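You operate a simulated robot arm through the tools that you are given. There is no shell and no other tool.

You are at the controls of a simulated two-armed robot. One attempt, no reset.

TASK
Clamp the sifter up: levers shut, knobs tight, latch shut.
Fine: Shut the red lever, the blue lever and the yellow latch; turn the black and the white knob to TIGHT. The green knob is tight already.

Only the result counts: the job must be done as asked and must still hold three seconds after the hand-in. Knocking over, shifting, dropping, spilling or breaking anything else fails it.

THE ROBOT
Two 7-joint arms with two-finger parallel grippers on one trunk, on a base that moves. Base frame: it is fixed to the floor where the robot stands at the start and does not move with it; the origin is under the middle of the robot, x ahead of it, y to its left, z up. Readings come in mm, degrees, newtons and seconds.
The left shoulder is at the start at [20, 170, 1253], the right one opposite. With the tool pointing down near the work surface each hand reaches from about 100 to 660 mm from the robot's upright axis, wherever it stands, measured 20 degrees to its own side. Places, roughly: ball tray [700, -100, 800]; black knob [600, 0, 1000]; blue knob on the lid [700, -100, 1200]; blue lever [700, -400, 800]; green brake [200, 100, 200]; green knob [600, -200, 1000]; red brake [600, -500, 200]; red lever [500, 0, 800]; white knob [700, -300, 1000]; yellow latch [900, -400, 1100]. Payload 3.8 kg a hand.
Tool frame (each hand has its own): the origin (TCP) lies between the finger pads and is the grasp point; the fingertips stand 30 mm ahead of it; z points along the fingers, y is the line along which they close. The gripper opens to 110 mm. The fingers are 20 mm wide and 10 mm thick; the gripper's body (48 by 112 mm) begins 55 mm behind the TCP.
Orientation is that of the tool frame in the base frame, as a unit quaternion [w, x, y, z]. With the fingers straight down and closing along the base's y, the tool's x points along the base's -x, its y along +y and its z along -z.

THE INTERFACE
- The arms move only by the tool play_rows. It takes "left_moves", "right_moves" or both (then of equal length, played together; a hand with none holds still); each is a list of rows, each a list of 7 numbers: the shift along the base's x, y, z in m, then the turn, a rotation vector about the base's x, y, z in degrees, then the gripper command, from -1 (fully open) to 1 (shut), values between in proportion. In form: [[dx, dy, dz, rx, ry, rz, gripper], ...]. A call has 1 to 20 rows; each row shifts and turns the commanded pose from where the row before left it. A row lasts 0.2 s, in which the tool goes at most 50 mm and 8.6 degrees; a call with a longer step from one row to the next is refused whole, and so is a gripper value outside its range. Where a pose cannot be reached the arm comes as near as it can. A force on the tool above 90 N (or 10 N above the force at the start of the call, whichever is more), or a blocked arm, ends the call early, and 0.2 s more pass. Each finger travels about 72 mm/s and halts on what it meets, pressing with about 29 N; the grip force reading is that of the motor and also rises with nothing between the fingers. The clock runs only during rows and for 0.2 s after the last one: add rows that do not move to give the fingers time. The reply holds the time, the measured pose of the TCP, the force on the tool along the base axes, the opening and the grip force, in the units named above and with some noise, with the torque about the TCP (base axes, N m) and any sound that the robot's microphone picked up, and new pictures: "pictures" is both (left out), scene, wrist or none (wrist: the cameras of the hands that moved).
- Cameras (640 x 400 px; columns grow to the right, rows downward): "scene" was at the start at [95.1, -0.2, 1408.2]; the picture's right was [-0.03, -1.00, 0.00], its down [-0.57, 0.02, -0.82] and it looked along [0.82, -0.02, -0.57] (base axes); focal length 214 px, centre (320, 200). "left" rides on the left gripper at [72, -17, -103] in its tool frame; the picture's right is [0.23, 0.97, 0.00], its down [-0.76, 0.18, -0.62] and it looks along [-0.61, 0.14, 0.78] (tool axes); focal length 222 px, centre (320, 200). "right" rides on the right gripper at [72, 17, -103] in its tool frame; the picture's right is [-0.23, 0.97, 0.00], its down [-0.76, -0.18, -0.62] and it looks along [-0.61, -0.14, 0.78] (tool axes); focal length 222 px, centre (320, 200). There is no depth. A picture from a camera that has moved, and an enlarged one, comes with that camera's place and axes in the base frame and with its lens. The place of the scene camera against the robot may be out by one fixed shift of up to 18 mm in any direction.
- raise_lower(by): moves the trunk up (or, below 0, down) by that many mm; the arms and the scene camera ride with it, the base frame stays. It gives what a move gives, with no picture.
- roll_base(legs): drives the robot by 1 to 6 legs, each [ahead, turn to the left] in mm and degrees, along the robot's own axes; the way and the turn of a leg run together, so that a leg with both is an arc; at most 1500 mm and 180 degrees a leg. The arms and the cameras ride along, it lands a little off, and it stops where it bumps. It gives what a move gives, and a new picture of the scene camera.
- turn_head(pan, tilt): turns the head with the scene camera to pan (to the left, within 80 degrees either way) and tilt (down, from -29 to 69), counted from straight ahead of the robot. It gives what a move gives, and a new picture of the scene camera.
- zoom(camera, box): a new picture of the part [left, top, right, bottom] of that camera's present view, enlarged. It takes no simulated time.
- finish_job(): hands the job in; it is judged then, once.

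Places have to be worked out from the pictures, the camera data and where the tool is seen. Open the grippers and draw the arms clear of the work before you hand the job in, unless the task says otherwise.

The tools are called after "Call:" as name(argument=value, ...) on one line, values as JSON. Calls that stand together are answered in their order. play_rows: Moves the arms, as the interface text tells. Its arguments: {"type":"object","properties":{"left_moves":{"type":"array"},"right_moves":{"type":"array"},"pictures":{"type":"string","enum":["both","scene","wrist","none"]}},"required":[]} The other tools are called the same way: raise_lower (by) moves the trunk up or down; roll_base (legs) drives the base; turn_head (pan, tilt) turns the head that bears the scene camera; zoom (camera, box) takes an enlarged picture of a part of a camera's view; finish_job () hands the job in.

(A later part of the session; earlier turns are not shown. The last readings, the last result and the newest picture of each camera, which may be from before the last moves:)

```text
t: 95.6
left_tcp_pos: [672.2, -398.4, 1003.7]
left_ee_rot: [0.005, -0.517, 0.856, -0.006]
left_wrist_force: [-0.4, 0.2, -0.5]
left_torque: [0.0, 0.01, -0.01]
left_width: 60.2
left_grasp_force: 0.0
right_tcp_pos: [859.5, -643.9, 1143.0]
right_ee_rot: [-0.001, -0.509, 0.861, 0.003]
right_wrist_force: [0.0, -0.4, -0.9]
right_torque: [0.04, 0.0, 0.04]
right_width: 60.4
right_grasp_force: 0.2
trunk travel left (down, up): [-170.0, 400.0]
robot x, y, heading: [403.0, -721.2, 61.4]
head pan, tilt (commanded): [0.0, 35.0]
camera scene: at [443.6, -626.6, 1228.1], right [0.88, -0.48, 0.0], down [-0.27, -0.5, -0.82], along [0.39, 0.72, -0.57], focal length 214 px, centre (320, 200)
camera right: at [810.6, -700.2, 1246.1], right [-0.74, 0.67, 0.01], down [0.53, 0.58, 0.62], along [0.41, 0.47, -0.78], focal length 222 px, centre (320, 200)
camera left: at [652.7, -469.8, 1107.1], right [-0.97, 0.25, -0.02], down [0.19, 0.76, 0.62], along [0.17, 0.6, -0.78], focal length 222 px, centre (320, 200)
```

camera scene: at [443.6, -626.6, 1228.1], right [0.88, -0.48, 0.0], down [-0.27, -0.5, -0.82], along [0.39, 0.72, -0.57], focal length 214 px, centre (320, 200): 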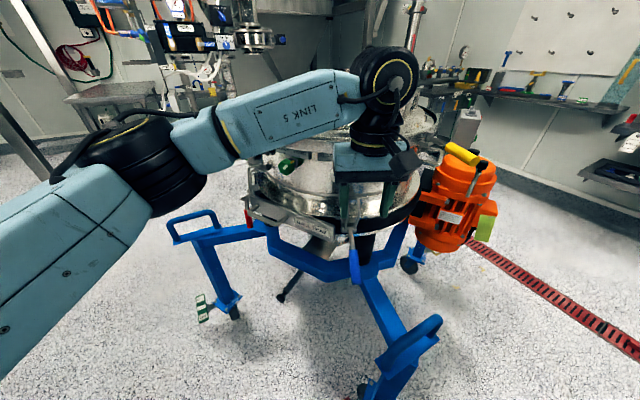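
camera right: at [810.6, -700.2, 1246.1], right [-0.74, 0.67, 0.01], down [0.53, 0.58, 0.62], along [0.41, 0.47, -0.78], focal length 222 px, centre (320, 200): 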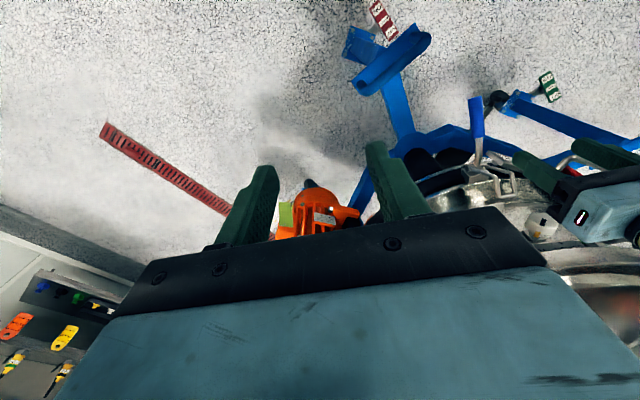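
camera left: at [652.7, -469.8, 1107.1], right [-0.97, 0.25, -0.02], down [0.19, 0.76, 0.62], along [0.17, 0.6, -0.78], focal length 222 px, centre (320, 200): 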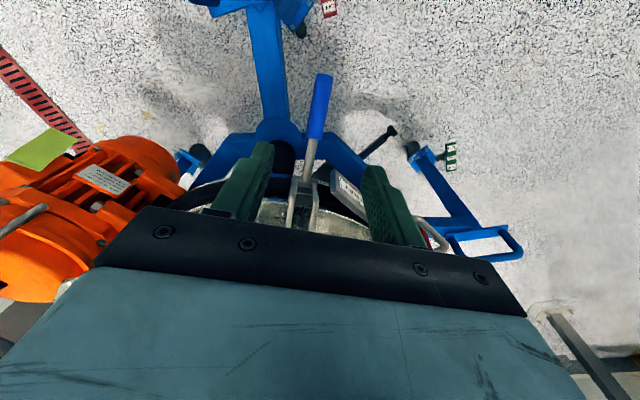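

The left hand is aligned over the blue grip. I lower it astride the handle.

Call:
play_rows(left_moves=[[0.0003, 0, -0.033, 0, 0, 0, -0.1], [0.0003, 0, -0.033, 0, 0, 0, -0.1], [0.0003, 0, -0.033, 0, 0, 0, -0.1], [0, 0, -0.033, 0, 0, 0, -0.1], [0, 0, -0.032, 0, 0, 0, -0.1]], pictures="both")

```text
t: 96.8
left_tcp_pos: [671.6, -398.1, 840.7]
left_ee_rot: [0.005, -0.517, 0.856, -0.008]
left_wrist_force: [0.9, -0.4, 0.0]
left_torque: [-0.01, 0.02, -0.02]
left_width: 60.4
left_grasp_force: 0.1
right_tcp_pos: [858.5, -643.2, 1143.2]
right_ee_rot: [0.0, -0.508, 0.861, 0.002]
right_wrist_force: [0.0, -0.3, -0.7]
right_torque: [0.02, 0.02, 0.0]
right_width: 60.5
right_grasp_force: 0.0
trunk travel left (down, up): [-170.0, 400.0]
robot x, y, heading: [403.1, -724.1, 61.2]
head pan, tilt (commanded): [0.0, 35.0]
camera scene: at [443.0, -626.2, 1228.1], right [0.88, -0.48, 0.0], down [-0.27, -0.5, -0.82], along [0.39, 0.72, -0.57], focal length 214 px, centre (320, 200)
camera left: at [651.5, -469.5, 944.0], right [-0.97, 0.25, -0.02], down [0.19, 0.76, 0.62], along [0.17, 0.6, -0.78], focal length 222 px, centre (320, 200)
```

scene: 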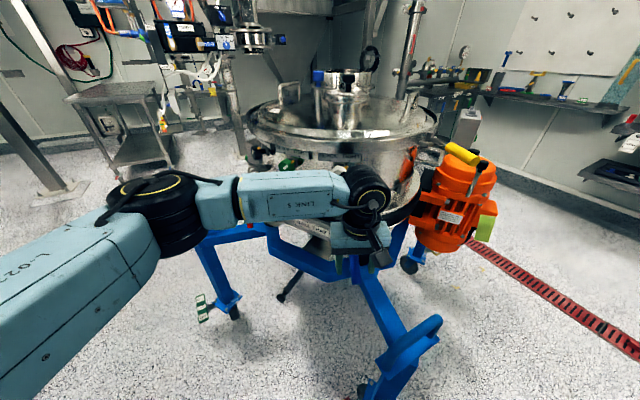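
left: 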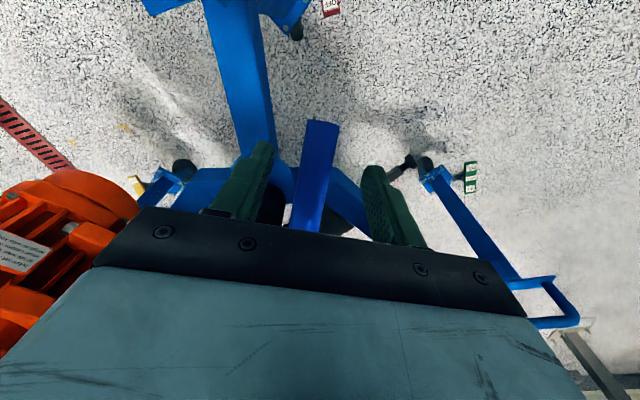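

The blue handle is between the fingers. I grip it.

Call:
play_rows(left_moves=[[0, 0, 0, 0, 0, 0, 0.3], [0, 0, 0, 0, 0, 0, 1], [0, 0, 0, 0, 0, 0, 1], [0, 0, 0, 0, 0, 0, 1]], pictures="wrist")

```text
t: 97.8
left_tcp_pos: [673.9, -399.5, 840.0]
left_ee_rot: [0.004, -0.517, 0.856, -0.008]
left_wrist_force: [14.4, -4.7, -2.6]
left_torque: [-0.34, -0.5, 0.0]
left_width: 21.4
left_grasp_force: 44.6
right_tcp_pos: [861.3, -643.9, 1142.7]
right_ee_rot: [-0.001, -0.508, 0.861, 0.002]
right_wrist_force: [-0.1, -0.7, -0.2]
right_torque: [-0.02, 0.02, -0.02]
right_width: 60.6
right_grasp_force: 0.1
trunk travel left (down, up): [-170.0, 400.0]
robot x, y, heading: [405.7, -728.7, 61.4]
head pan, tilt (commanded): [0.0, 35.0]
camera left: at [653.2, -470.4, 944.5], right [-0.97, 0.25, -0.02], down [0.19, 0.76, 0.62], along [0.17, 0.6, -0.78], focal length 222 px, centre (320, 200)
```

left: 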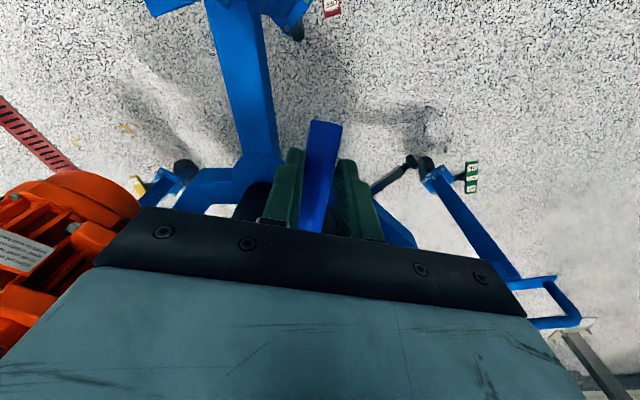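

Gripped (slight side load, corrected). I drive the lever down its arc in the first 25°.

Call:
play_rows(left_moves=[[0.0021, -0.0008, -0.0093, 4.43, -2.33, 0, 1], [0.0005, 0.0009, -0.0093, 4.43, -2.33, 0, 1], [0.0009, 0.0016, -0.0092, 4.43, -2.33, 0, 1], [0.0012, 0.0023, -0.009, 4.43, -2.33, 0, 1], [0.0016, 0.003, -0.0087, 4.43, -2.33, 0, 1]], pictures="wrist")

```text
t: 99.0
left_tcp_pos: [678.1, -389.8, 795.2]
left_ee_rot: [0.19, -0.505, 0.835, 0.106]
left_wrist_force: [-3.0, -2.8, -6.5]
left_torque: [-0.22, 0.41, 0.09]
left_width: 21.5
left_grasp_force: 44.8
right_tcp_pos: [857.9, -643.1, 1144.1]
right_ee_rot: [0.0, -0.509, 0.861, 0.001]
right_wrist_force: [0.3, -0.5, 0.2]
right_torque: [0.01, 0.0, 0.03]
right_width: 60.6
right_grasp_force: 0.1
trunk travel left (down, up): [-170.0, 400.0]
robot x, y, heading: [405.0, -722.5, 61.7]
head pan, tilt (commanded): [0.0, 35.0]
camera left: at [641.0, -494.8, 858.2], right [-0.96, 0.27, -0.11], down [0.03, 0.46, 0.88], along [0.29, 0.84, -0.45], focal length 222 px, centre (320, 200)
```

left: 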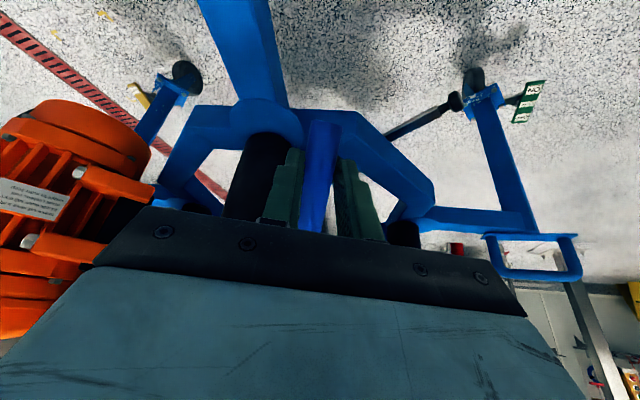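

Very low forces. I continue the next 25°.

Call:
play_rows(left_moves=[[0.0019, 0.0037, -0.0084, 4.43, -2.33, 0, 1], [0.0023, 0.0043, -0.008, 4.43, -2.33, 0, 1], [0.0026, 0.0049, -0.0075, 4.43, -2.33, 0, 1], [0.0029, 0.0055, -0.007, 4.43, -2.33, 0, 1], [0.0031, 0.006, -0.0064, 4.43, -2.33, 0, 1]], pictures="both")

```text
t: 100.2
left_tcp_pos: [691.2, -366.5, 758.2]
left_ee_rot: [0.366, -0.468, 0.776, 0.214]
left_wrist_force: [-13.6, 5.6, -3.2]
left_torque: [0.07, 0.46, 0.35]
left_width: 21.4
left_grasp_force: 44.9
right_tcp_pos: [857.3, -642.8, 1144.0]
right_ee_rot: [-0.001, -0.509, 0.861, 0.002]
right_wrist_force: [0.4, 0.6, -0.7]
right_torque: [0.01, -0.02, -0.01]
right_width: 60.4
right_grasp_force: 0.1
trunk travel left (down, up): [-170.0, 400.0]
robot x, y, heading: [406.2, -723.7, 61.4]
head pan, tilt (commanded): [0.0, 35.0]
camera scene: at [441.9, -625.6, 1228.1], right [0.88, -0.48, 0.0], down [-0.27, -0.5, -0.82], along [0.39, 0.72, -0.57], focal length 214 px, centre (320, 200)
camera left: at [645.9, -484.0, 768.4], right [-0.93, 0.33, -0.19], down [-0.16, 0.1, 0.98], along [0.34, 0.94, -0.04], focal length 222 px, centre (320, 200)
```

scene: 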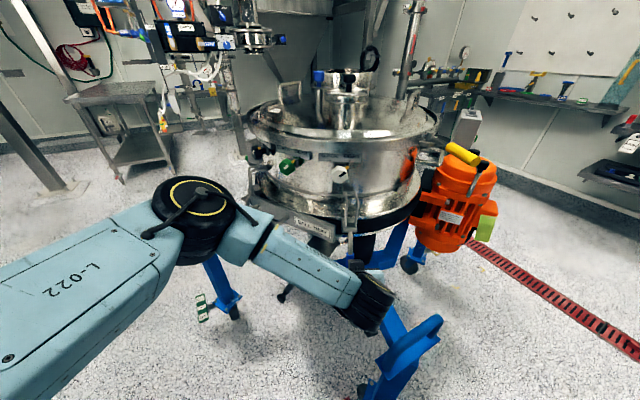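
left: 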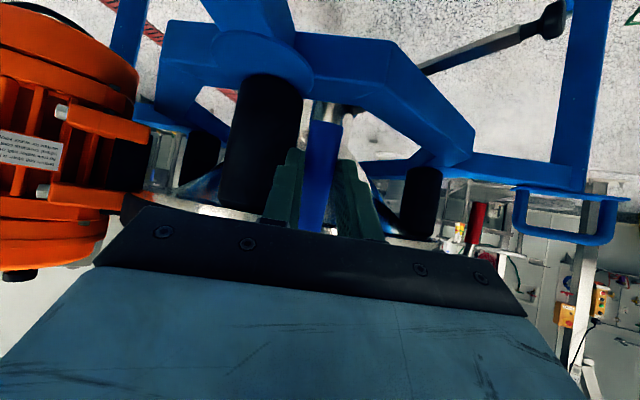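

Smooth so far; small sideways load corrected. Next 15°.

Call:
play_rows(left_moves=[[0.0021, 0.0072, -0.0058, 4.43, -2.33, 0, 1], [0.0036, 0.0069, -0.0052, 4.43, -2.33, 0, 1], [0.0038, 0.0073, -0.0045, 4.43, -2.33, 0, 1]], pictures="wrist")

```text
t: 101.0
left_tcp_pos: [698.1, -348.8, 742.9]
left_ee_rot: [0.465, -0.434, 0.722, 0.271]
left_wrist_force: [-33.1, -15.5, 15.5]
left_torque: [-0.42, 0.52, 0.79]
left_width: 21.6
left_grasp_force: 44.9
right_tcp_pos: [856.1, -646.5, 1146.4]
right_ee_rot: [0.001, -0.509, 0.861, 0.002]
right_wrist_force: [-0.4, 0.1, 0.5]
right_torque: [0.01, 0.06, 0.02]
right_width: 60.5
right_grasp_force: 0.1
trunk travel left (down, up): [-170.0, 400.0]
robot x, y, heading: [406.9, -721.1, 61.3]
head pan, tilt (commanded): [0.0, 35.0]
camera left: at [654.1, -466.4, 721.3], right [-0.9, 0.38, -0.22], down [-0.28, -0.13, 0.95], along [0.33, 0.92, 0.22], focal length 222 px, centre (320, 200)
```

left: 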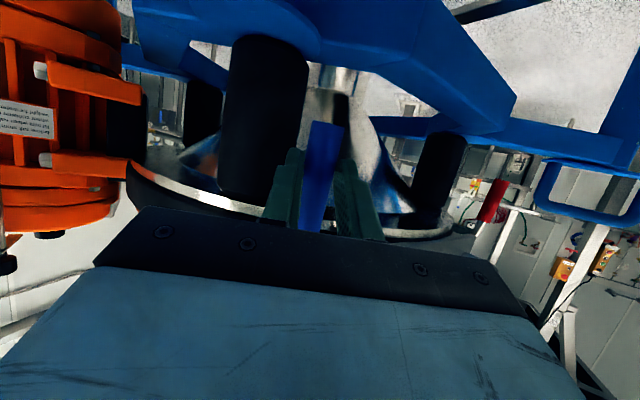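

φ≈62° now with moderate resistance. I continue, shifting 3 mm left to relieve the sideways load.

Call:
play_rows(left_moves=[[0.0013, 0.009, -0.0037, 3, -1.6, 0, 1], [0.0041, 0.0078, -0.003, 3, -1.6, 0, 1], [0.0042, 0.008, -0.0022, 3, -1.6, 0, 1]], pictures="both")

```text
t: 101.8
left_tcp_pos: [706.0, -330.7, 732.4]
left_ee_rot: [0.525, -0.404, 0.685, 0.304]
left_wrist_force: [-47.5, -54.5, 14.6]
left_torque: [0.2, 0.31, 0.27]
left_width: 21.5
left_grasp_force: 45.1
right_tcp_pos: [854.0, -648.6, 1144.9]
right_ee_rot: [0.003, -0.509, 0.861, 0.004]
right_wrist_force: [0.6, 0.8, 1.6]
right_torque: [-0.05, 0.02, -0.04]
right_width: 60.3
right_grasp_force: 0.0
trunk travel left (down, up): [-170.0, 400.0]
robot x, y, heading: [405.6, -722.2, 61.4]
head pan, tilt (commanded): [0.0, 35.0]
camera scene: at [438.2, -632.0, 1228.6], right [0.88, -0.48, 0.0], down [-0.27, -0.5, -0.82], along [0.39, 0.72, -0.57], focal length 214 px, centre (320, 200)
camera left: at [664.7, -443.2, 689.9], right [-0.88, 0.42, -0.23], down [-0.36, -0.26, 0.9], along [0.32, 0.87, 0.38], focal length 222 px, centre (320, 200)
```

scene: 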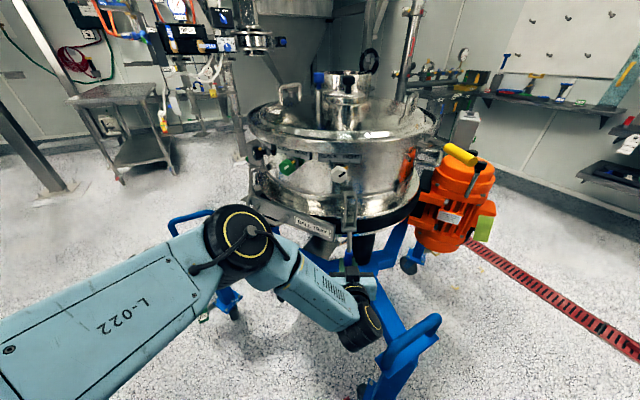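
left: 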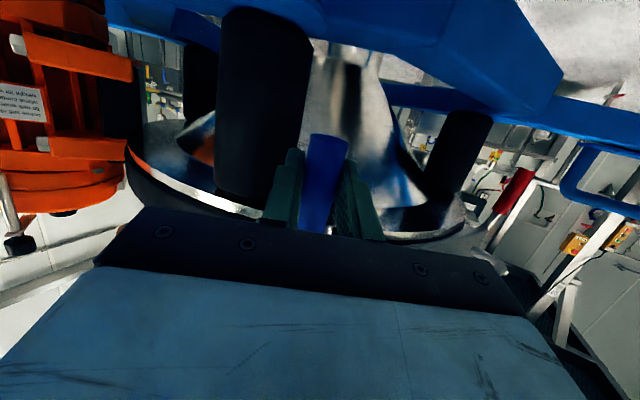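

Resistance rises (~70 N inward) at φ≈73°, as with the red lever near its end. I push a little further to its stop.

Call:
play_rows(left_moves=[[0.003, 0.0057, -0.0018, 2, -1.05, 0, 1], [0.003, 0.0057, -0.0015, 2, -1.05, 0, 1], [0.003, 0.0057, -0.0012, 2, -1.05, 0, 1]], pictures="both")

```text
t: 102.6
left_tcp_pos: [716.6, -314.3, 729.8]
left_ee_rot: [0.561, -0.387, 0.653, 0.33]
left_wrist_force: [-42.1, -52.6, 5.6]
left_torque: [-0.1, 0.13, -0.07]
left_width: 21.8
left_grasp_force: 44.5
left hand out of reach, approached as far as the arm can: row 3
right_tcp_pos: [854.8, -648.6, 1145.4]
right_ee_rot: [0.001, -0.508, 0.861, 0.004]
right_wrist_force: [-0.5, -0.6, 1.1]
right_torque: [-0.03, -0.03, -0.03]
right_width: 60.0
right_grasp_force: 0.0
trunk travel left (down, up): [-170.0, 400.0]
robot x, y, heading: [405.6, -725.4, 61.3]
head pan, tilt (commanded): [0.0, 35.0]
camera scene: at [439.1, -631.0, 1228.6], right [0.88, -0.48, 0.0], down [-0.27, -0.5, -0.82], along [0.39, 0.72, -0.57], focal length 214 px, centre (320, 200)
camera left: at [677.7, -421.5, 673.9], right [-0.87, 0.44, -0.23], down [-0.4, -0.35, 0.85], along [0.29, 0.83, 0.48], focal length 222 px, centre (320, 200)
```

scene: 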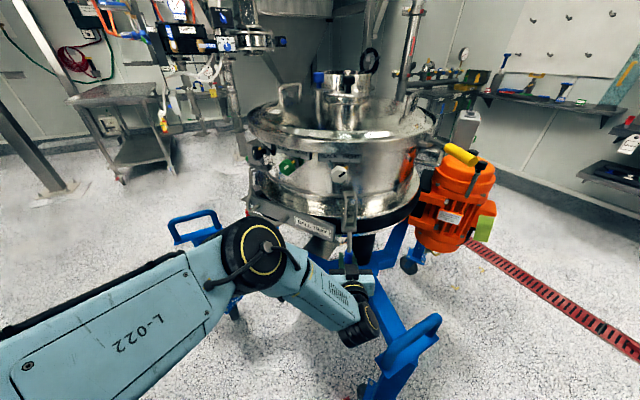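
left: 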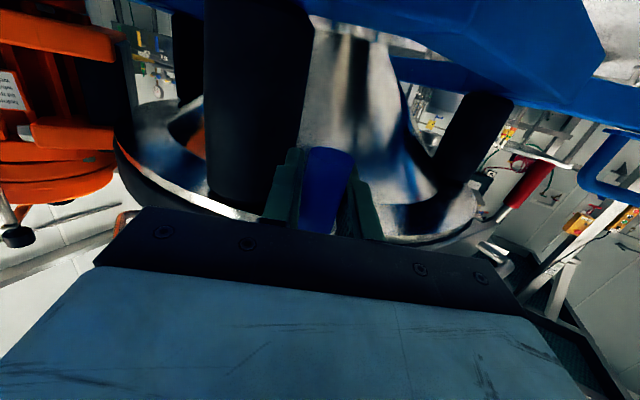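

The lever keeps moving (φ≈84°) against a steady ~67 N. I push on without further pitching.

Call:
play_rows(left_moves=[[0.0028, 0.0053, -0.0004, 0, 0, 0, 1], [0.0028, 0.0053, 0, 0, 0, 0, 1], [0.0028, 0.0053, 0.0004, 0, 0, 0, 1]], pictures="both")

```text
t: 103.4
left_tcp_pos: [726.3, -298.7, 728.8]
left_ee_rot: [0.558, -0.389, 0.655, 0.329]
left_wrist_force: [-47.7, -50.2, -8.4]
left_torque: [0.47, -0.31, -0.33]
left_width: 21.3
left_grasp_force: 44.7
left hand out of reach, approached as far as the arm can: row 2
right_tcp_pos: [854.9, -646.5, 1145.1]
right_ee_rot: [0.002, -0.509, 0.861, 0.003]
right_wrist_force: [0.1, -0.2, 0.5]
right_torque: [0.0, 0.01, 0.03]
right_width: 60.6
right_grasp_force: 0.2
trunk travel left (down, up): [-170.0, 400.0]
robot x, y, heading: [402.5, -724.2, 61.3]
head pan, tilt (commanded): [0.0, 35.0]
camera scene: at [439.2, -630.1, 1228.4], right [0.88, -0.48, 0.0], down [-0.27, -0.5, -0.82], along [0.39, 0.72, -0.57], focal length 214 px, centre (320, 200)
camera left: at [685.5, -407.4, 675.1], right [-0.87, 0.44, -0.23], down [-0.4, -0.35, 0.85], along [0.29, 0.83, 0.47], focal length 222 px, centre (320, 200)
```

scene: 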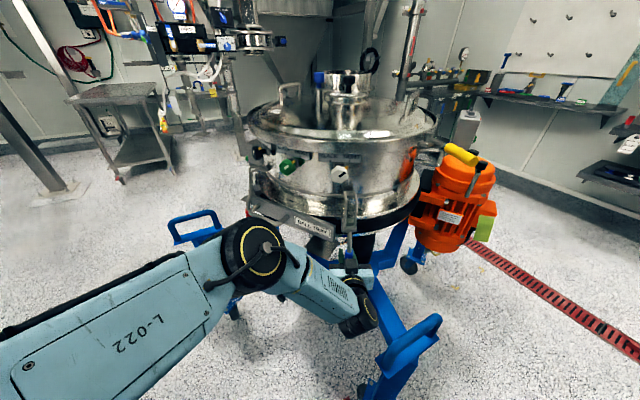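
left: 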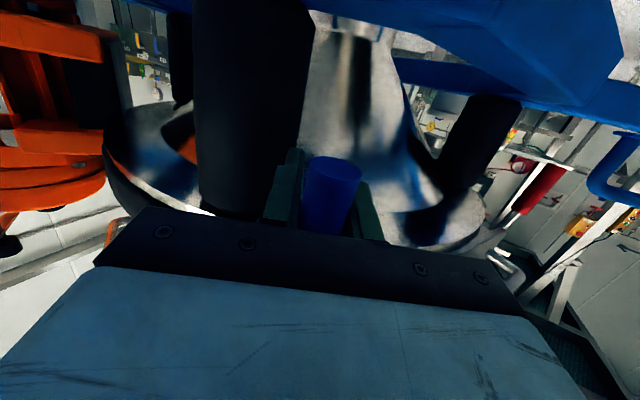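

Still moving (φ≈93°) at about the same force; the sifter itself isn't moving. I continue to find the true stop.

Call:
play_rows(left_moves=[[0.0028, 0.0053, 0.0004, 0, 0, 0, 1], [0.0028, 0.0053, 0.0008, 0, 0, 0, 1], [0.0028, 0.0053, 0.001, 0, 0, 0, 1]], pictures="both")

```text
t: 104.3
left_tcp_pos: [731.7, -287.9, 731.3]
left_ee_rot: [0.557, -0.389, 0.656, 0.328]
left_wrist_force: [-29.5, -23.6, 23.0]
left_torque: [-0.08, 0.02, -0.18]
left_width: 21.3
left_grasp_force: 45.2
right_tcp_pos: [853.6, -647.4, 1144.5]
right_ee_rot: [0.001, -0.51, 0.86, 0.002]
right_wrist_force: [-0.1, 0.1, 0.1]
right_torque: [0.0, -0.03, -0.02]
right_width: 60.3
right_grasp_force: 0.1
trunk travel left (down, up): [-170.0, 400.0]
robot x, y, heading: [404.4, -724.7, 61.6]
head pan, tilt (commanded): [0.0, 35.0]
stopped in row 3 (left hand): the force on the tool passed its limit at 92 N (the readings are from after the stop); the commanded pose is now the measured one
camera scene: at [437.8, -630.4, 1229.1], right [0.88, -0.48, 0.0], down [-0.27, -0.5, -0.82], along [0.39, 0.72, -0.57], focal length 214 px, centre (320, 200)
camera left: at [692.0, -395.8, 677.1], right [-0.87, 0.44, -0.23], down [-0.39, -0.34, 0.85], along [0.29, 0.83, 0.47], focal length 222 px, centre (320, 200)
```

scene: 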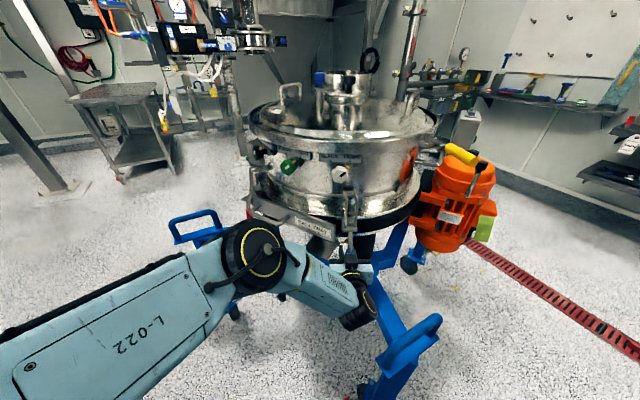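
left: 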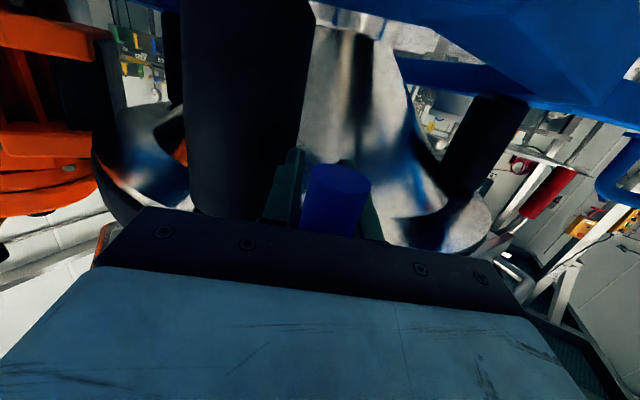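

The blue lever hit its hard stop at φ≈100° (past vertical). I release and check whether it stays, then compare with the red one.

Call:
play_rows(left_moves=[[0, 0, 0, 0, 0, 0, 0.5], [0, 0, 0, 0, 0, 0, 0], [-0.008, -0.015, 0.006, 0, 0, 0, -0.1], [-0.012, -0.022, 0.01, 0, 0, 0, -0.1], [-0.015, -0.025, 0.012, -3, 1.6, 0, -0.1], [-0.015, -0.025, 0.015, -5, 2.6, 0, -0.1], [-0.015, -0.025, 0.02, -6, 3.2, 0, -0.1], [-0.015, -0.02, 0.03, -6, 3.2, 0, -0.1]], pictures="both")

Call:
zoom(camera="left", box=[200, 20, 440, 220])

Call:
zoom(camera="scene", box=[240, 140, 420, 290])

```text
t: 106.1
left_tcp_pos: [653.9, -417.6, 821.1]
left_ee_rot: [0.415, -0.448, 0.754, 0.242]
left_wrist_force: [-0.1, 0.8, -0.7]
left_torque: [-0.03, 0.01, -0.01]
left_width: 60.5
left_grasp_force: 0.0
right_tcp_pos: [857.7, -644.6, 1144.6]
right_ee_rot: [-0.001, -0.509, 0.861, 0.003]
right_wrist_force: [0.1, 0.1, 0.2]
right_torque: [-0.04, 0.01, -0.02]
right_width: 60.9
right_grasp_force: 0.1
trunk travel left (down, up): [-170.0, 400.0]
robot x, y, heading: [403.1, -726.9, 61.2]
head pan, tilt (commanded): [0.0, 35.0]
camera scene: at [442.2, -626.8, 1228.1], right [0.88, -0.48, 0.0], down [-0.27, -0.5, -0.82], along [0.39, 0.72, -0.57], focal length 214 px, centre (320, 200)
camera left: at [607.8, -536.0, 815.5], right [-0.91, 0.36, -0.2], down [-0.22, -0.01, 0.98], along [0.35, 0.93, 0.09], focal length 222 px, centre (320, 200)
```

scene: 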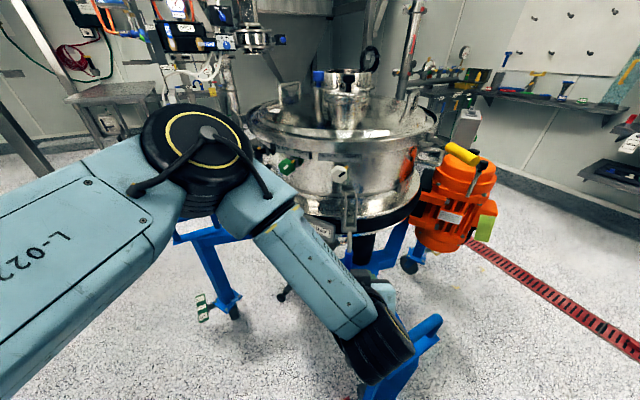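
left: 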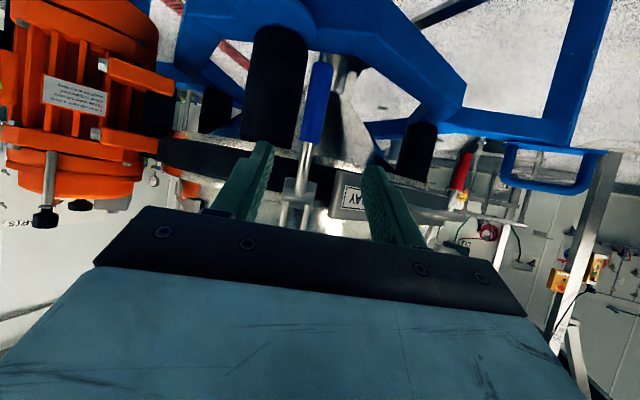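

```text
2.00 times, centred on (320, 120) of left
camera zoom: at [607.8, -536.0, 815.5], right [-0.91, 0.36, -0.2], down [-0.22, -0.01, 0.98], along [0.35, 0.93, 0.09], focal length 444 px, centre (320, 360)
```

zoom: 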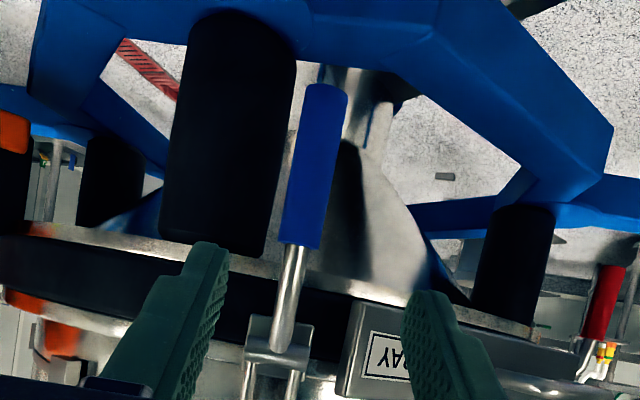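

```text
2.67 times, centred on (330, 215) of scene
camera zoom: at [442.2, -626.8, 1228.1], right [0.88, -0.48, 0.0], down [-0.27, -0.5, -0.82], along [0.39, 0.72, -0.57], focal length 572 px, centre (293, 160)
```

zoom: 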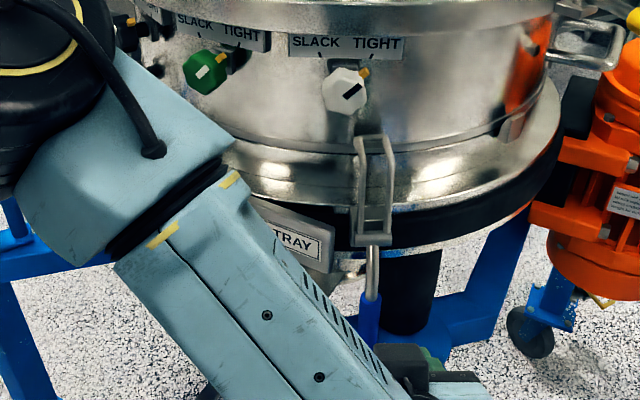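

Both levers now look shut alike (grips vertical, bails on catches). Next the yellow latch: post ≈[936,-301,1055], grip end ≈[869,-445,1060]. I clear the left hand upward/left and look closely at the latch.

Call:
play_rows(left_moves=[[-0.02, -0.01, 0.04, -4, 2, 0, -0.1], [-0.025, 0, 0.04, -6, 3, 0, -0.1], [-0.035, 0.005, 0.03, -6, 3, 0, -0.1], [-0.04, 0.01, 0.025, -6, 3, 0, -0.1], [-0.045, 0.01, 0.015, -6, 3, 0, -0.1], [-0.045, 0.01, 0.01, -4, 2, 0, -0.1], [-0.045, 0.01, 0.01, 0, 0, 0, -0.1], [-0.04, 0.01, 0.01, 0, 0, 0, -0.1]], pictures="scene")

Call:
zoom(camera="scene", box=[400, 110, 500, 180])

Call:
zoom(camera="scene", box=[230, 90, 440, 270])

```text
t: 107.9
left_tcp_pos: [370.9, -354.6, 1012.5]
left_ee_rot: [0.168, -0.507, 0.841, 0.085]
left_wrist_force: [-0.2, -1.0, 0.4]
left_torque: [-0.05, 0.03, 0.01]
left_width: 60.4
left_grasp_force: 0.1
left hand out of reach, approached as far as the arm can: row 7, 8
right_tcp_pos: [857.2, -644.1, 1142.8]
right_ee_rot: [0.0, -0.509, 0.861, 0.002]
right_wrist_force: [-0.7, 0.0, 0.6]
right_torque: [-0.01, -0.01, 0.03]
right_width: 60.6
right_grasp_force: 0.1
trunk travel left (down, up): [-170.0, 400.0]
robot x, y, heading: [403.3, -722.4, 61.4]
head pan, tilt (commanded): [0.0, 35.0]
camera scene: at [441.6, -626.7, 1228.2], right [0.88, -0.48, 0.0], down [-0.27, -0.5, -0.82], along [0.39, 0.72, -0.57], focal length 214 px, centre (320, 200)
```

scene: 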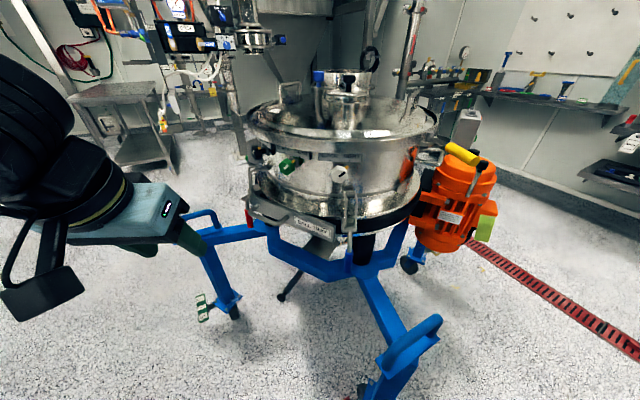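

```text
5.71 times, centred on (450, 145) of scene
camera zoom: at [441.6, -626.7, 1228.2], right [0.88, -0.48, 0.0], down [-0.27, -0.5, -0.82], along [0.39, 0.72, -0.57], focal length 1226 px, centre (-423, 514)
```

zoom: 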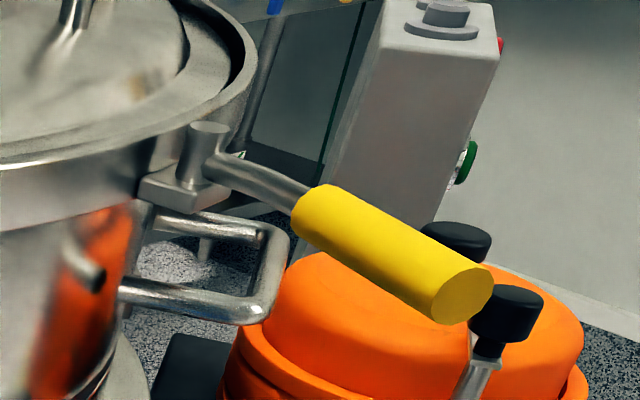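

```text
2.22 times, centred on (335, 180) of scene
camera zoom: at [441.6, -626.7, 1228.2], right [0.88, -0.48, 0.0], down [-0.27, -0.5, -0.82], along [0.39, 0.72, -0.57], focal length 477 px, centre (287, 244)
```

zoom: 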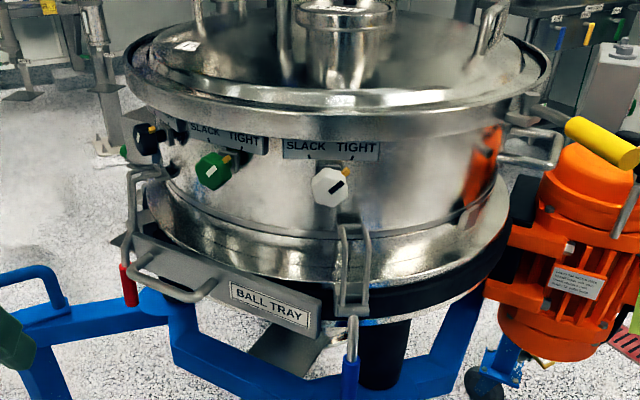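

The motor actually sits further right/back (≈[1150,-330], top ≈930), clear of the latch. I move the right hand above the yellow handle for a close top view.

Call:
play_rows(right_moves=[[0.0086, 0.0388, 0.0114, 0, 0, 0.8, -0.4], [0.0086, 0.0388, 0.0114, 0, 0, 0.8, -0.4], [0.0086, 0.0388, 0.0114, 0, 0, 0.8, -0.4], [0.0086, 0.0388, 0.0114, 0, 0, 0.8, -0.4], [0.0086, 0.0388, 0.0114, 0, 0, 0.8, -0.4]], pictures="both")

Call:
zoom(camera="right", box=[200, 40, 500, 230])

```text
t: 109.1
left_tcp_pos: [372.3, -353.1, 1011.6]
left_ee_rot: [0.169, -0.508, 0.841, 0.085]
left_wrist_force: [0.2, 0.6, -0.2]
left_torque: [-0.02, 0.01, -0.02]
left_width: 60.5
left_grasp_force: 0.0
right_tcp_pos: [901.0, -448.7, 1200.5]
right_ee_rot: [-0.001, -0.539, 0.842, 0.002]
right_wrist_force: [0.0, -0.1, 0.6]
right_torque: [0.01, 0.0, 0.01]
right_width: 77.1
right_grasp_force: 0.0
trunk travel left (down, up): [-170.0, 400.0]
robot x, y, heading: [401.4, -722.5, 61.3]
head pan, tilt (commanded): [0.0, 35.0]
camera scene: at [442.0, -625.7, 1228.0], right [0.88, -0.48, 0.0], down [-0.27, -0.5, -0.82], along [0.39, 0.72, -0.57], focal length 214 px, centre (320, 200)
camera right: at [855.8, -507.2, 1302.9], right [-0.79, 0.61, 0.0], down [0.48, 0.62, 0.62], along [0.38, 0.49, -0.78], focal length 222 px, centre (320, 200)
```

scene: 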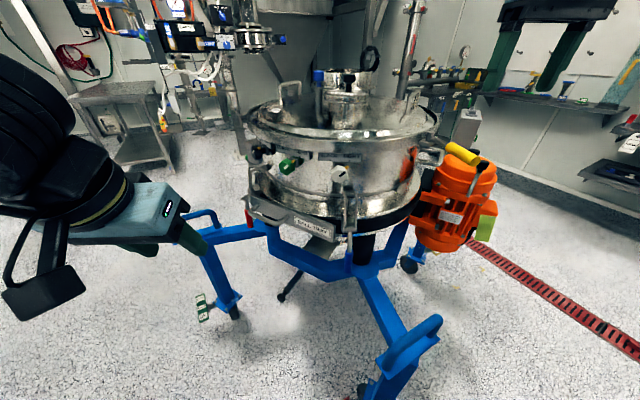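
right: 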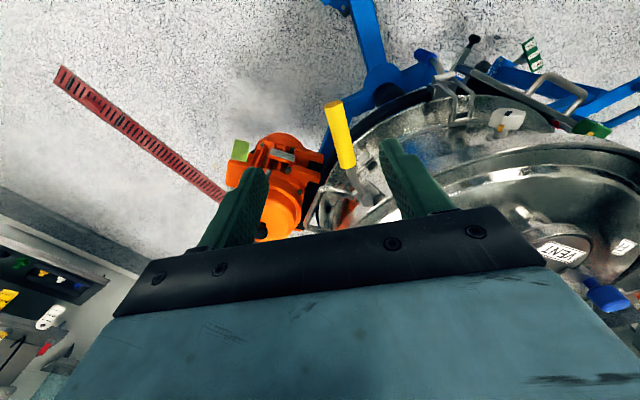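

```text
2.11 times, centred on (350, 135) of right
camera zoom: at [855.8, -507.2, 1302.9], right [-0.79, 0.61, 0.0], down [0.48, 0.62, 0.62], along [0.38, 0.49, -0.78], focal length 468 px, centre (257, 337)
```

zoom: 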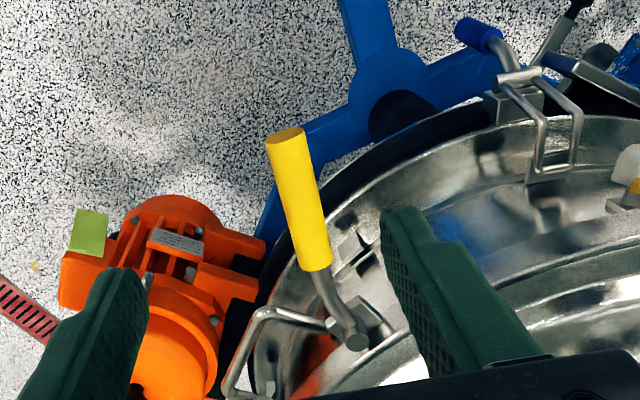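

Excellent top view: post ≈[924,-312], grip from [911,-375] to [885,-445], z≈1060. I lower the right hand astride the grip's middle.

Call:
play_rows(right_moves=[[-0.001, 0.0129, -0.0268, 0, 0, 1.4, -0.3], [-0.001, 0.0129, -0.0268, 0, 0, 1.4, -0.3], [-0.001, 0.0129, -0.0268, 0, 0, 1.4, -0.3], [0, 0, -0.03, 0, 0, 0, -0.3], [0, 0, -0.03, 0, 0, 0, -0.3]], pictures="both")

```text
t: 110.3
left_tcp_pos: [372.6, -355.0, 1012.2]
left_ee_rot: [0.169, -0.507, 0.841, 0.085]
left_wrist_force: [0.2, -0.6, 0.6]
left_torque: [-0.01, 0.05, -0.01]
left_width: 60.4
left_grasp_force: 0.1
right_tcp_pos: [898.4, -413.2, 1061.4]
right_ee_rot: [-0.001, -0.569, 0.823, 0.003]
right_wrist_force: [-1.0, 0.5, -0.3]
right_torque: [0.0, 0.0, 0.0]
right_width: 71.5
right_grasp_force: 0.1
trunk travel left (down, up): [-170.0, 400.0]
robot x, y, heading: [405.8, -724.7, 61.6]
head pan, tilt (commanded): [0.0, 35.0]
camera scene: at [442.8, -626.5, 1228.1], right [0.88, -0.48, 0.0], down [-0.27, -0.5, -0.82], along [0.39, 0.72, -0.57], focal length 214 px, centre (320, 200)
camera right: at [858.8, -475.4, 1163.4], right [-0.83, 0.56, 0.0], down [0.44, 0.65, 0.62], along [0.34, 0.52, -0.78], focal length 222 px, centre (320, 200)
```

scene: 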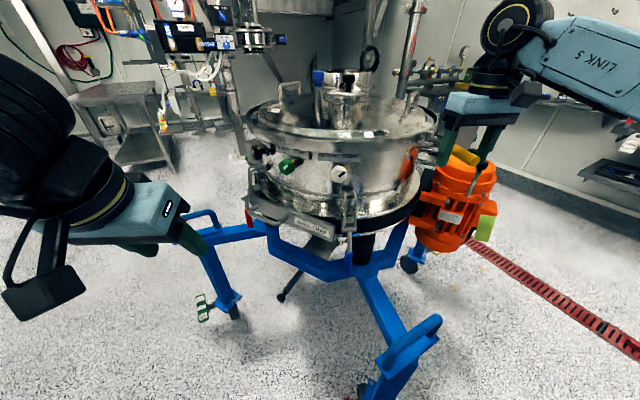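
right: 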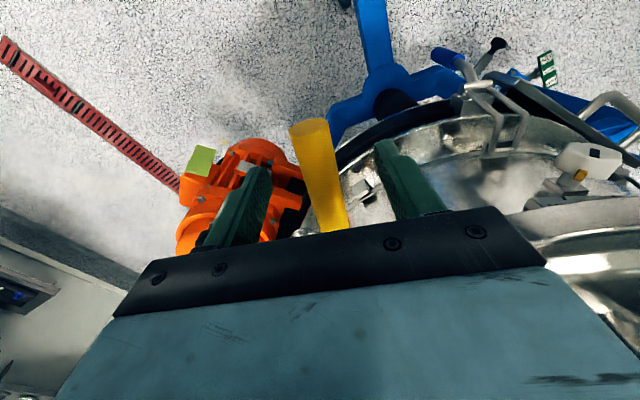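

The yellow grip is between the right fingers. I close on it.

Call:
play_rows(right_moves=[[0, 0, 0, 0, 0, 0, 0.2], [0, 0, 0, 0, 0, 0, 1], [0, 0, 0, 0, 0, 0, 1], [0, 0, 0, 0, 0, 0, 1]], pictures="wrist")

```text
t: 111.3
left_tcp_pos: [372.1, -354.3, 1011.1]
left_ee_rot: [0.169, -0.507, 0.841, 0.085]
left_wrist_force: [0.3, 0.1, -0.3]
left_torque: [0.02, 0.01, -0.02]
left_width: 60.5
left_grasp_force: 0.0
right_tcp_pos: [898.6, -412.1, 1060.5]
right_ee_rot: [-0.001, -0.569, 0.822, 0.001]
right_wrist_force: [-7.1, 0.7, -0.2]
right_torque: [0.17, 0.03, -0.15]
right_width: 20.4
right_grasp_force: 29.0
trunk travel left (down, up): [-170.0, 400.0]
robot x, y, heading: [403.3, -725.0, 61.5]
head pan, tilt (commanded): [0.0, 35.0]
camera right: at [857.6, -475.0, 1163.6], right [-0.83, 0.56, 0.0], down [0.44, 0.65, 0.62], along [0.34, 0.52, -0.78], focal length 222 px, centre (320, 200)
```

right: 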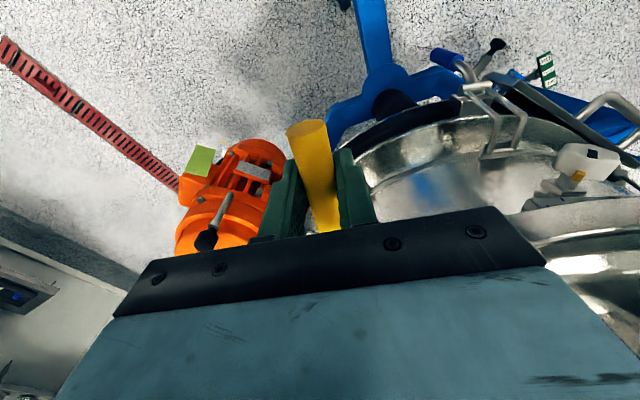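

Gripped. I test a small clockwise swing (seen from above, toward −x) about the post.

Call:
play_rows(right_moves=[[-0.0068, 0.0022, 0, 0, 0, -4, 1], [-0.0067, 0.0024, 0, 0, 0, -4, 1]], pictures="wrist")

```text
t: 111.9
left_tcp_pos: [372.0, -354.9, 1011.1]
left_ee_rot: [0.169, -0.507, 0.841, 0.086]
left_wrist_force: [-1.0, -0.8, 0.4]
left_torque: [0.01, 0.01, 0.02]
left_width: 60.5
left_grasp_force: 0.1
right_tcp_pos: [884.3, -408.0, 1061.7]
right_ee_rot: [0.0, -0.509, 0.861, 0.001]
right_wrist_force: [-2.9, -3.8, 0.2]
right_torque: [-0.02, -0.06, 0.26]
right_width: 20.4
right_grasp_force: 28.7
trunk travel left (down, up): [-170.0, 400.0]
robot x, y, heading: [404.5, -723.7, 61.2]
head pan, tilt (commanded): [0.0, 35.0]
camera right: at [836.4, -464.5, 1163.7], right [-0.74, 0.67, 0.0], down [0.52, 0.58, 0.62], along [0.41, 0.47, -0.78], focal length 222 px, centre (320, 200)
```

right: 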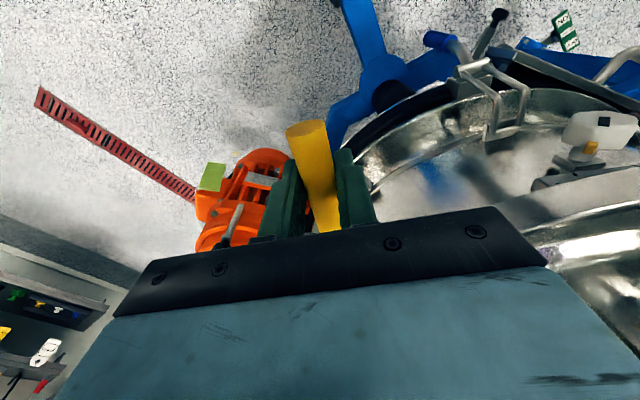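

The latch swings freely that way (≈3 N). I continue clockwise in 6° steps.

Call:
play_rows(right_moves=[[-0.0099, 0.0047, 0, 0, 0, -6, 1], [-0.0092, 0.0057, 0, 0, 0, -6, 1], [-0.0087, 0.0066, 0, 0, 0, -6, 1], [-0.0079, 0.0075, 0, 0, 0, -6, 1]], pictures="both")

```text
t: 112.9
left_tcp_pos: [373.0, -354.5, 1011.8]
left_ee_rot: [0.17, -0.506, 0.841, 0.086]
left_wrist_force: [-1.0, 1.3, -0.2]
left_torque: [0.02, 0.0, 0.01]
left_width: 60.4
left_grasp_force: 0.1
right_tcp_pos: [849.4, -385.1, 1061.4]
right_ee_rot: [-0.001, -0.319, 0.948, 0.003]
right_wrist_force: [-3.0, -9.9, -0.1]
right_torque: [-0.23, 0.08, -0.48]
right_width: 20.5
right_grasp_force: 28.6
trunk travel left (down, up): [-170.0, 400.0]
robot x, y, heading: [403.6, -720.8, 61.3]
head pan, tilt (commanded): [0.0, 35.0]
camera scene: at [442.2, -627.9, 1228.2], right [0.88, -0.48, 0.0], down [-0.27, -0.5, -0.82], along [0.39, 0.72, -0.57], focal length 214 px, centre (320, 200)
camera right: at [781.5, -415.6, 1163.5], right [-0.41, 0.91, 0.01], down [0.71, 0.32, 0.62], along [0.57, 0.26, -0.78], focal length 222 px, centre (320, 200)
```

scene: 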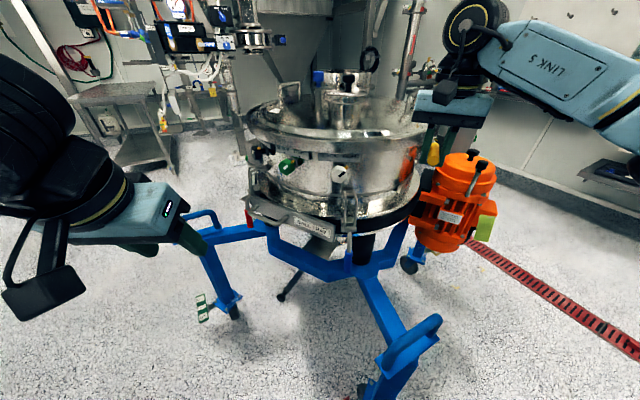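
right: 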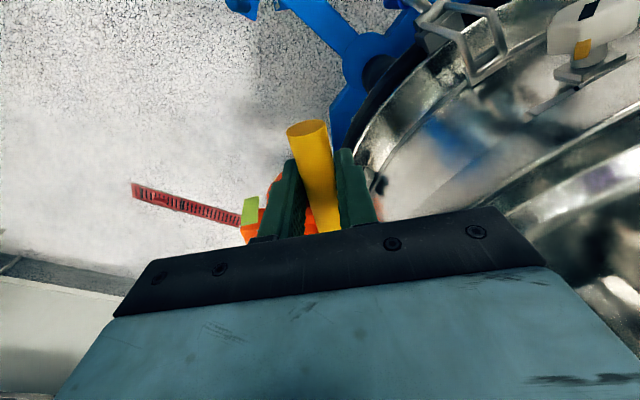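

Still free after 32°. I continue in 6° steps, watching force and lid clearance.

Call:
play_rows(right_moves=[[-0.0077, 0.0075, 0, 0, 0, -6, 1], [-0.0062, 0.009, 0, 0, 0, -6, 1], [-0.0052, 0.0096, 0, 0, 0, -6, 1]], pictures="both")

Call:
zoom(camera="scene", box=[380, 70, 480, 190])

```text
t: 113.7
left_tcp_pos: [372.4, -355.9, 1012.6]
left_ee_rot: [0.169, -0.507, 0.841, 0.086]
left_wrist_force: [0.3, 0.2, -0.1]
left_torque: [-0.01, 0.02, 0.01]
left_width: 60.6
left_grasp_force: 0.0
right_tcp_pos: [830.4, -358.4, 1060.0]
right_ee_rot: [0.002, -0.166, 0.986, 0.004]
right_wrist_force: [2.3, -5.7, 6.0]
right_torque: [-0.15, -0.26, -0.61]
right_width: 20.7
right_grasp_force: 28.7
trunk travel left (down, up): [-170.0, 400.0]
robot x, y, heading: [405.1, -723.9, 61.5]
head pan, tilt (commanded): [0.0, 35.0]
camera scene: at [442.5, -627.7, 1228.2], right [0.88, -0.48, 0.0], down [-0.27, -0.5, -0.82], along [0.39, 0.72, -0.57], focal length 214 px, centre (320, 200)
camera right: at [756.5, -366.4, 1163.5], right [-0.11, 0.99, 0.01], down [0.78, 0.08, 0.62], along [0.62, 0.07, -0.78], focal length 222 px, centre (320, 200)
```

scene: 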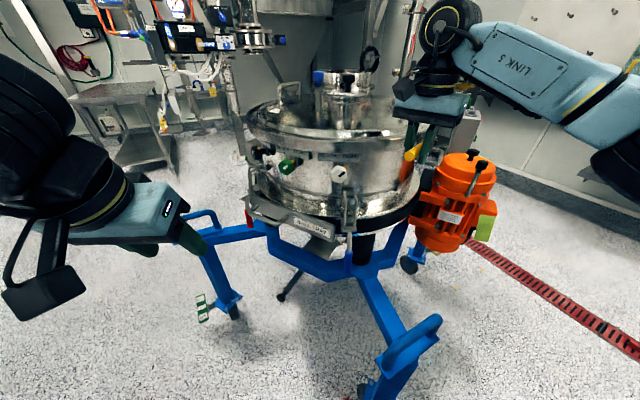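
right: 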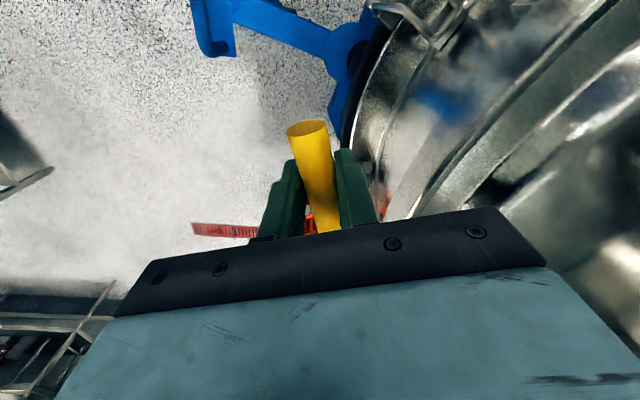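

```text
3.33 times, centred on (430, 130) of scene
camera zoom: at [442.5, -627.7, 1228.2], right [0.88, -0.48, 0.0], down [-0.27, -0.5, -0.82], along [0.39, 0.72, -0.57], focal length 715 px, centre (-47, 433)
```

zoom: 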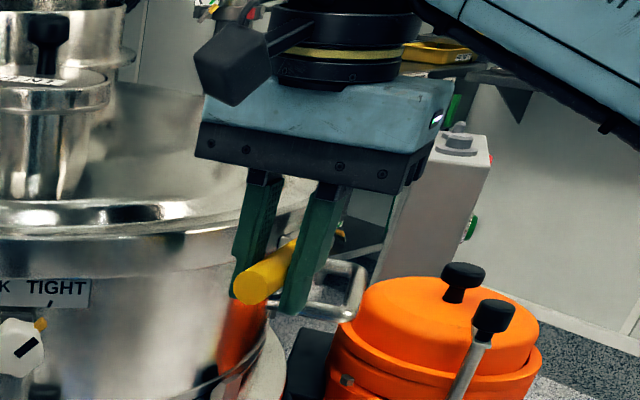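

~50° done, forces still small; the handle is nearly along the rim. I continue with smaller steps.

Call:
play_rows(right_moves=[[-0.003, 0.0067, 0, 0, 0, -4, 1], [-0.0026, 0.0068, 0, 0, 0, -4, 1], [-0.0021, 0.007, 0, 0, 0, -4, 1]], pictures="both")

Call:
zoom(camera="scene", box=[380, 70, 480, 190])

```text
t: 114.5
left_tcp_pos: [373.1, -355.1, 1011.6]
left_ee_rot: [0.168, -0.507, 0.841, 0.086]
left_wrist_force: [-0.4, 0.3, -0.3]
left_torque: [-0.04, 0.02, 0.01]
left_width: 60.7
left_grasp_force: 0.2
right_tcp_pos: [823.2, -336.8, 1059.6]
right_ee_rot: [0.002, -0.063, 0.998, 0.004]
right_wrist_force: [10.1, -3.4, 14.5]
right_torque: [-0.14, -0.13, -0.63]
right_width: 20.6
right_grasp_force: 28.9
trunk travel left (down, up): [-170.0, 400.0]
robot x, y, heading: [406.9, -728.5, 61.5]
head pan, tilt (commanded): [0.0, 35.0]
camera scene: at [443.3, -627.8, 1228.3], right [0.88, -0.48, 0.0], down [-0.27, -0.5, -0.82], along [0.39, 0.72, -0.57], focal length 214 px, centre (320, 200)
camera right: at [749.1, -330.5, 1163.5], right [0.1, 0.99, 0.01], down [0.78, -0.09, 0.62], along [0.62, -0.06, -0.78], focal length 222 px, centre (320, 200)
```

scene: 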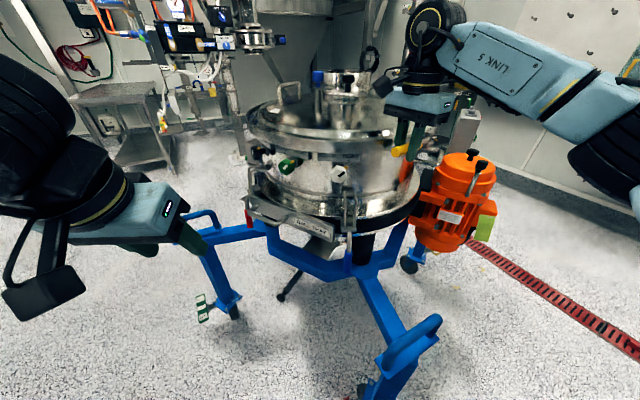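
right: 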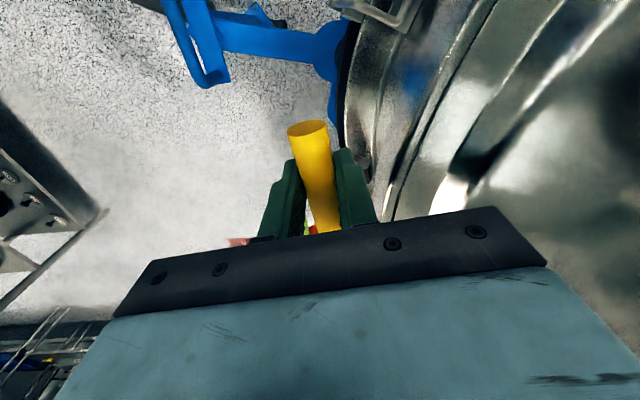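

```text
3.33 times, centred on (430, 130) of scene
camera zoom: at [443.3, -627.8, 1228.3], right [0.88, -0.48, 0.0], down [-0.27, -0.5, -0.82], along [0.39, 0.72, -0.57], focal length 715 px, centre (-47, 433)
```

zoom: 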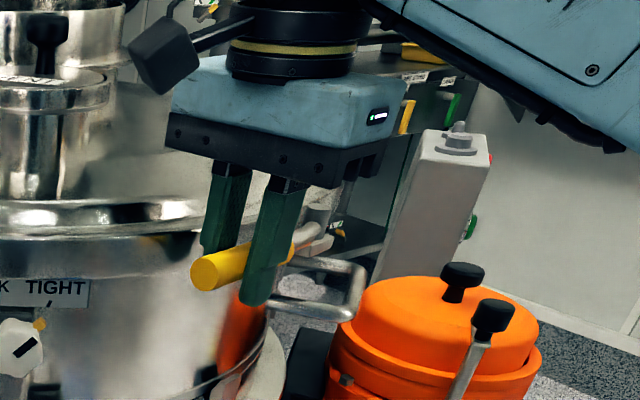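

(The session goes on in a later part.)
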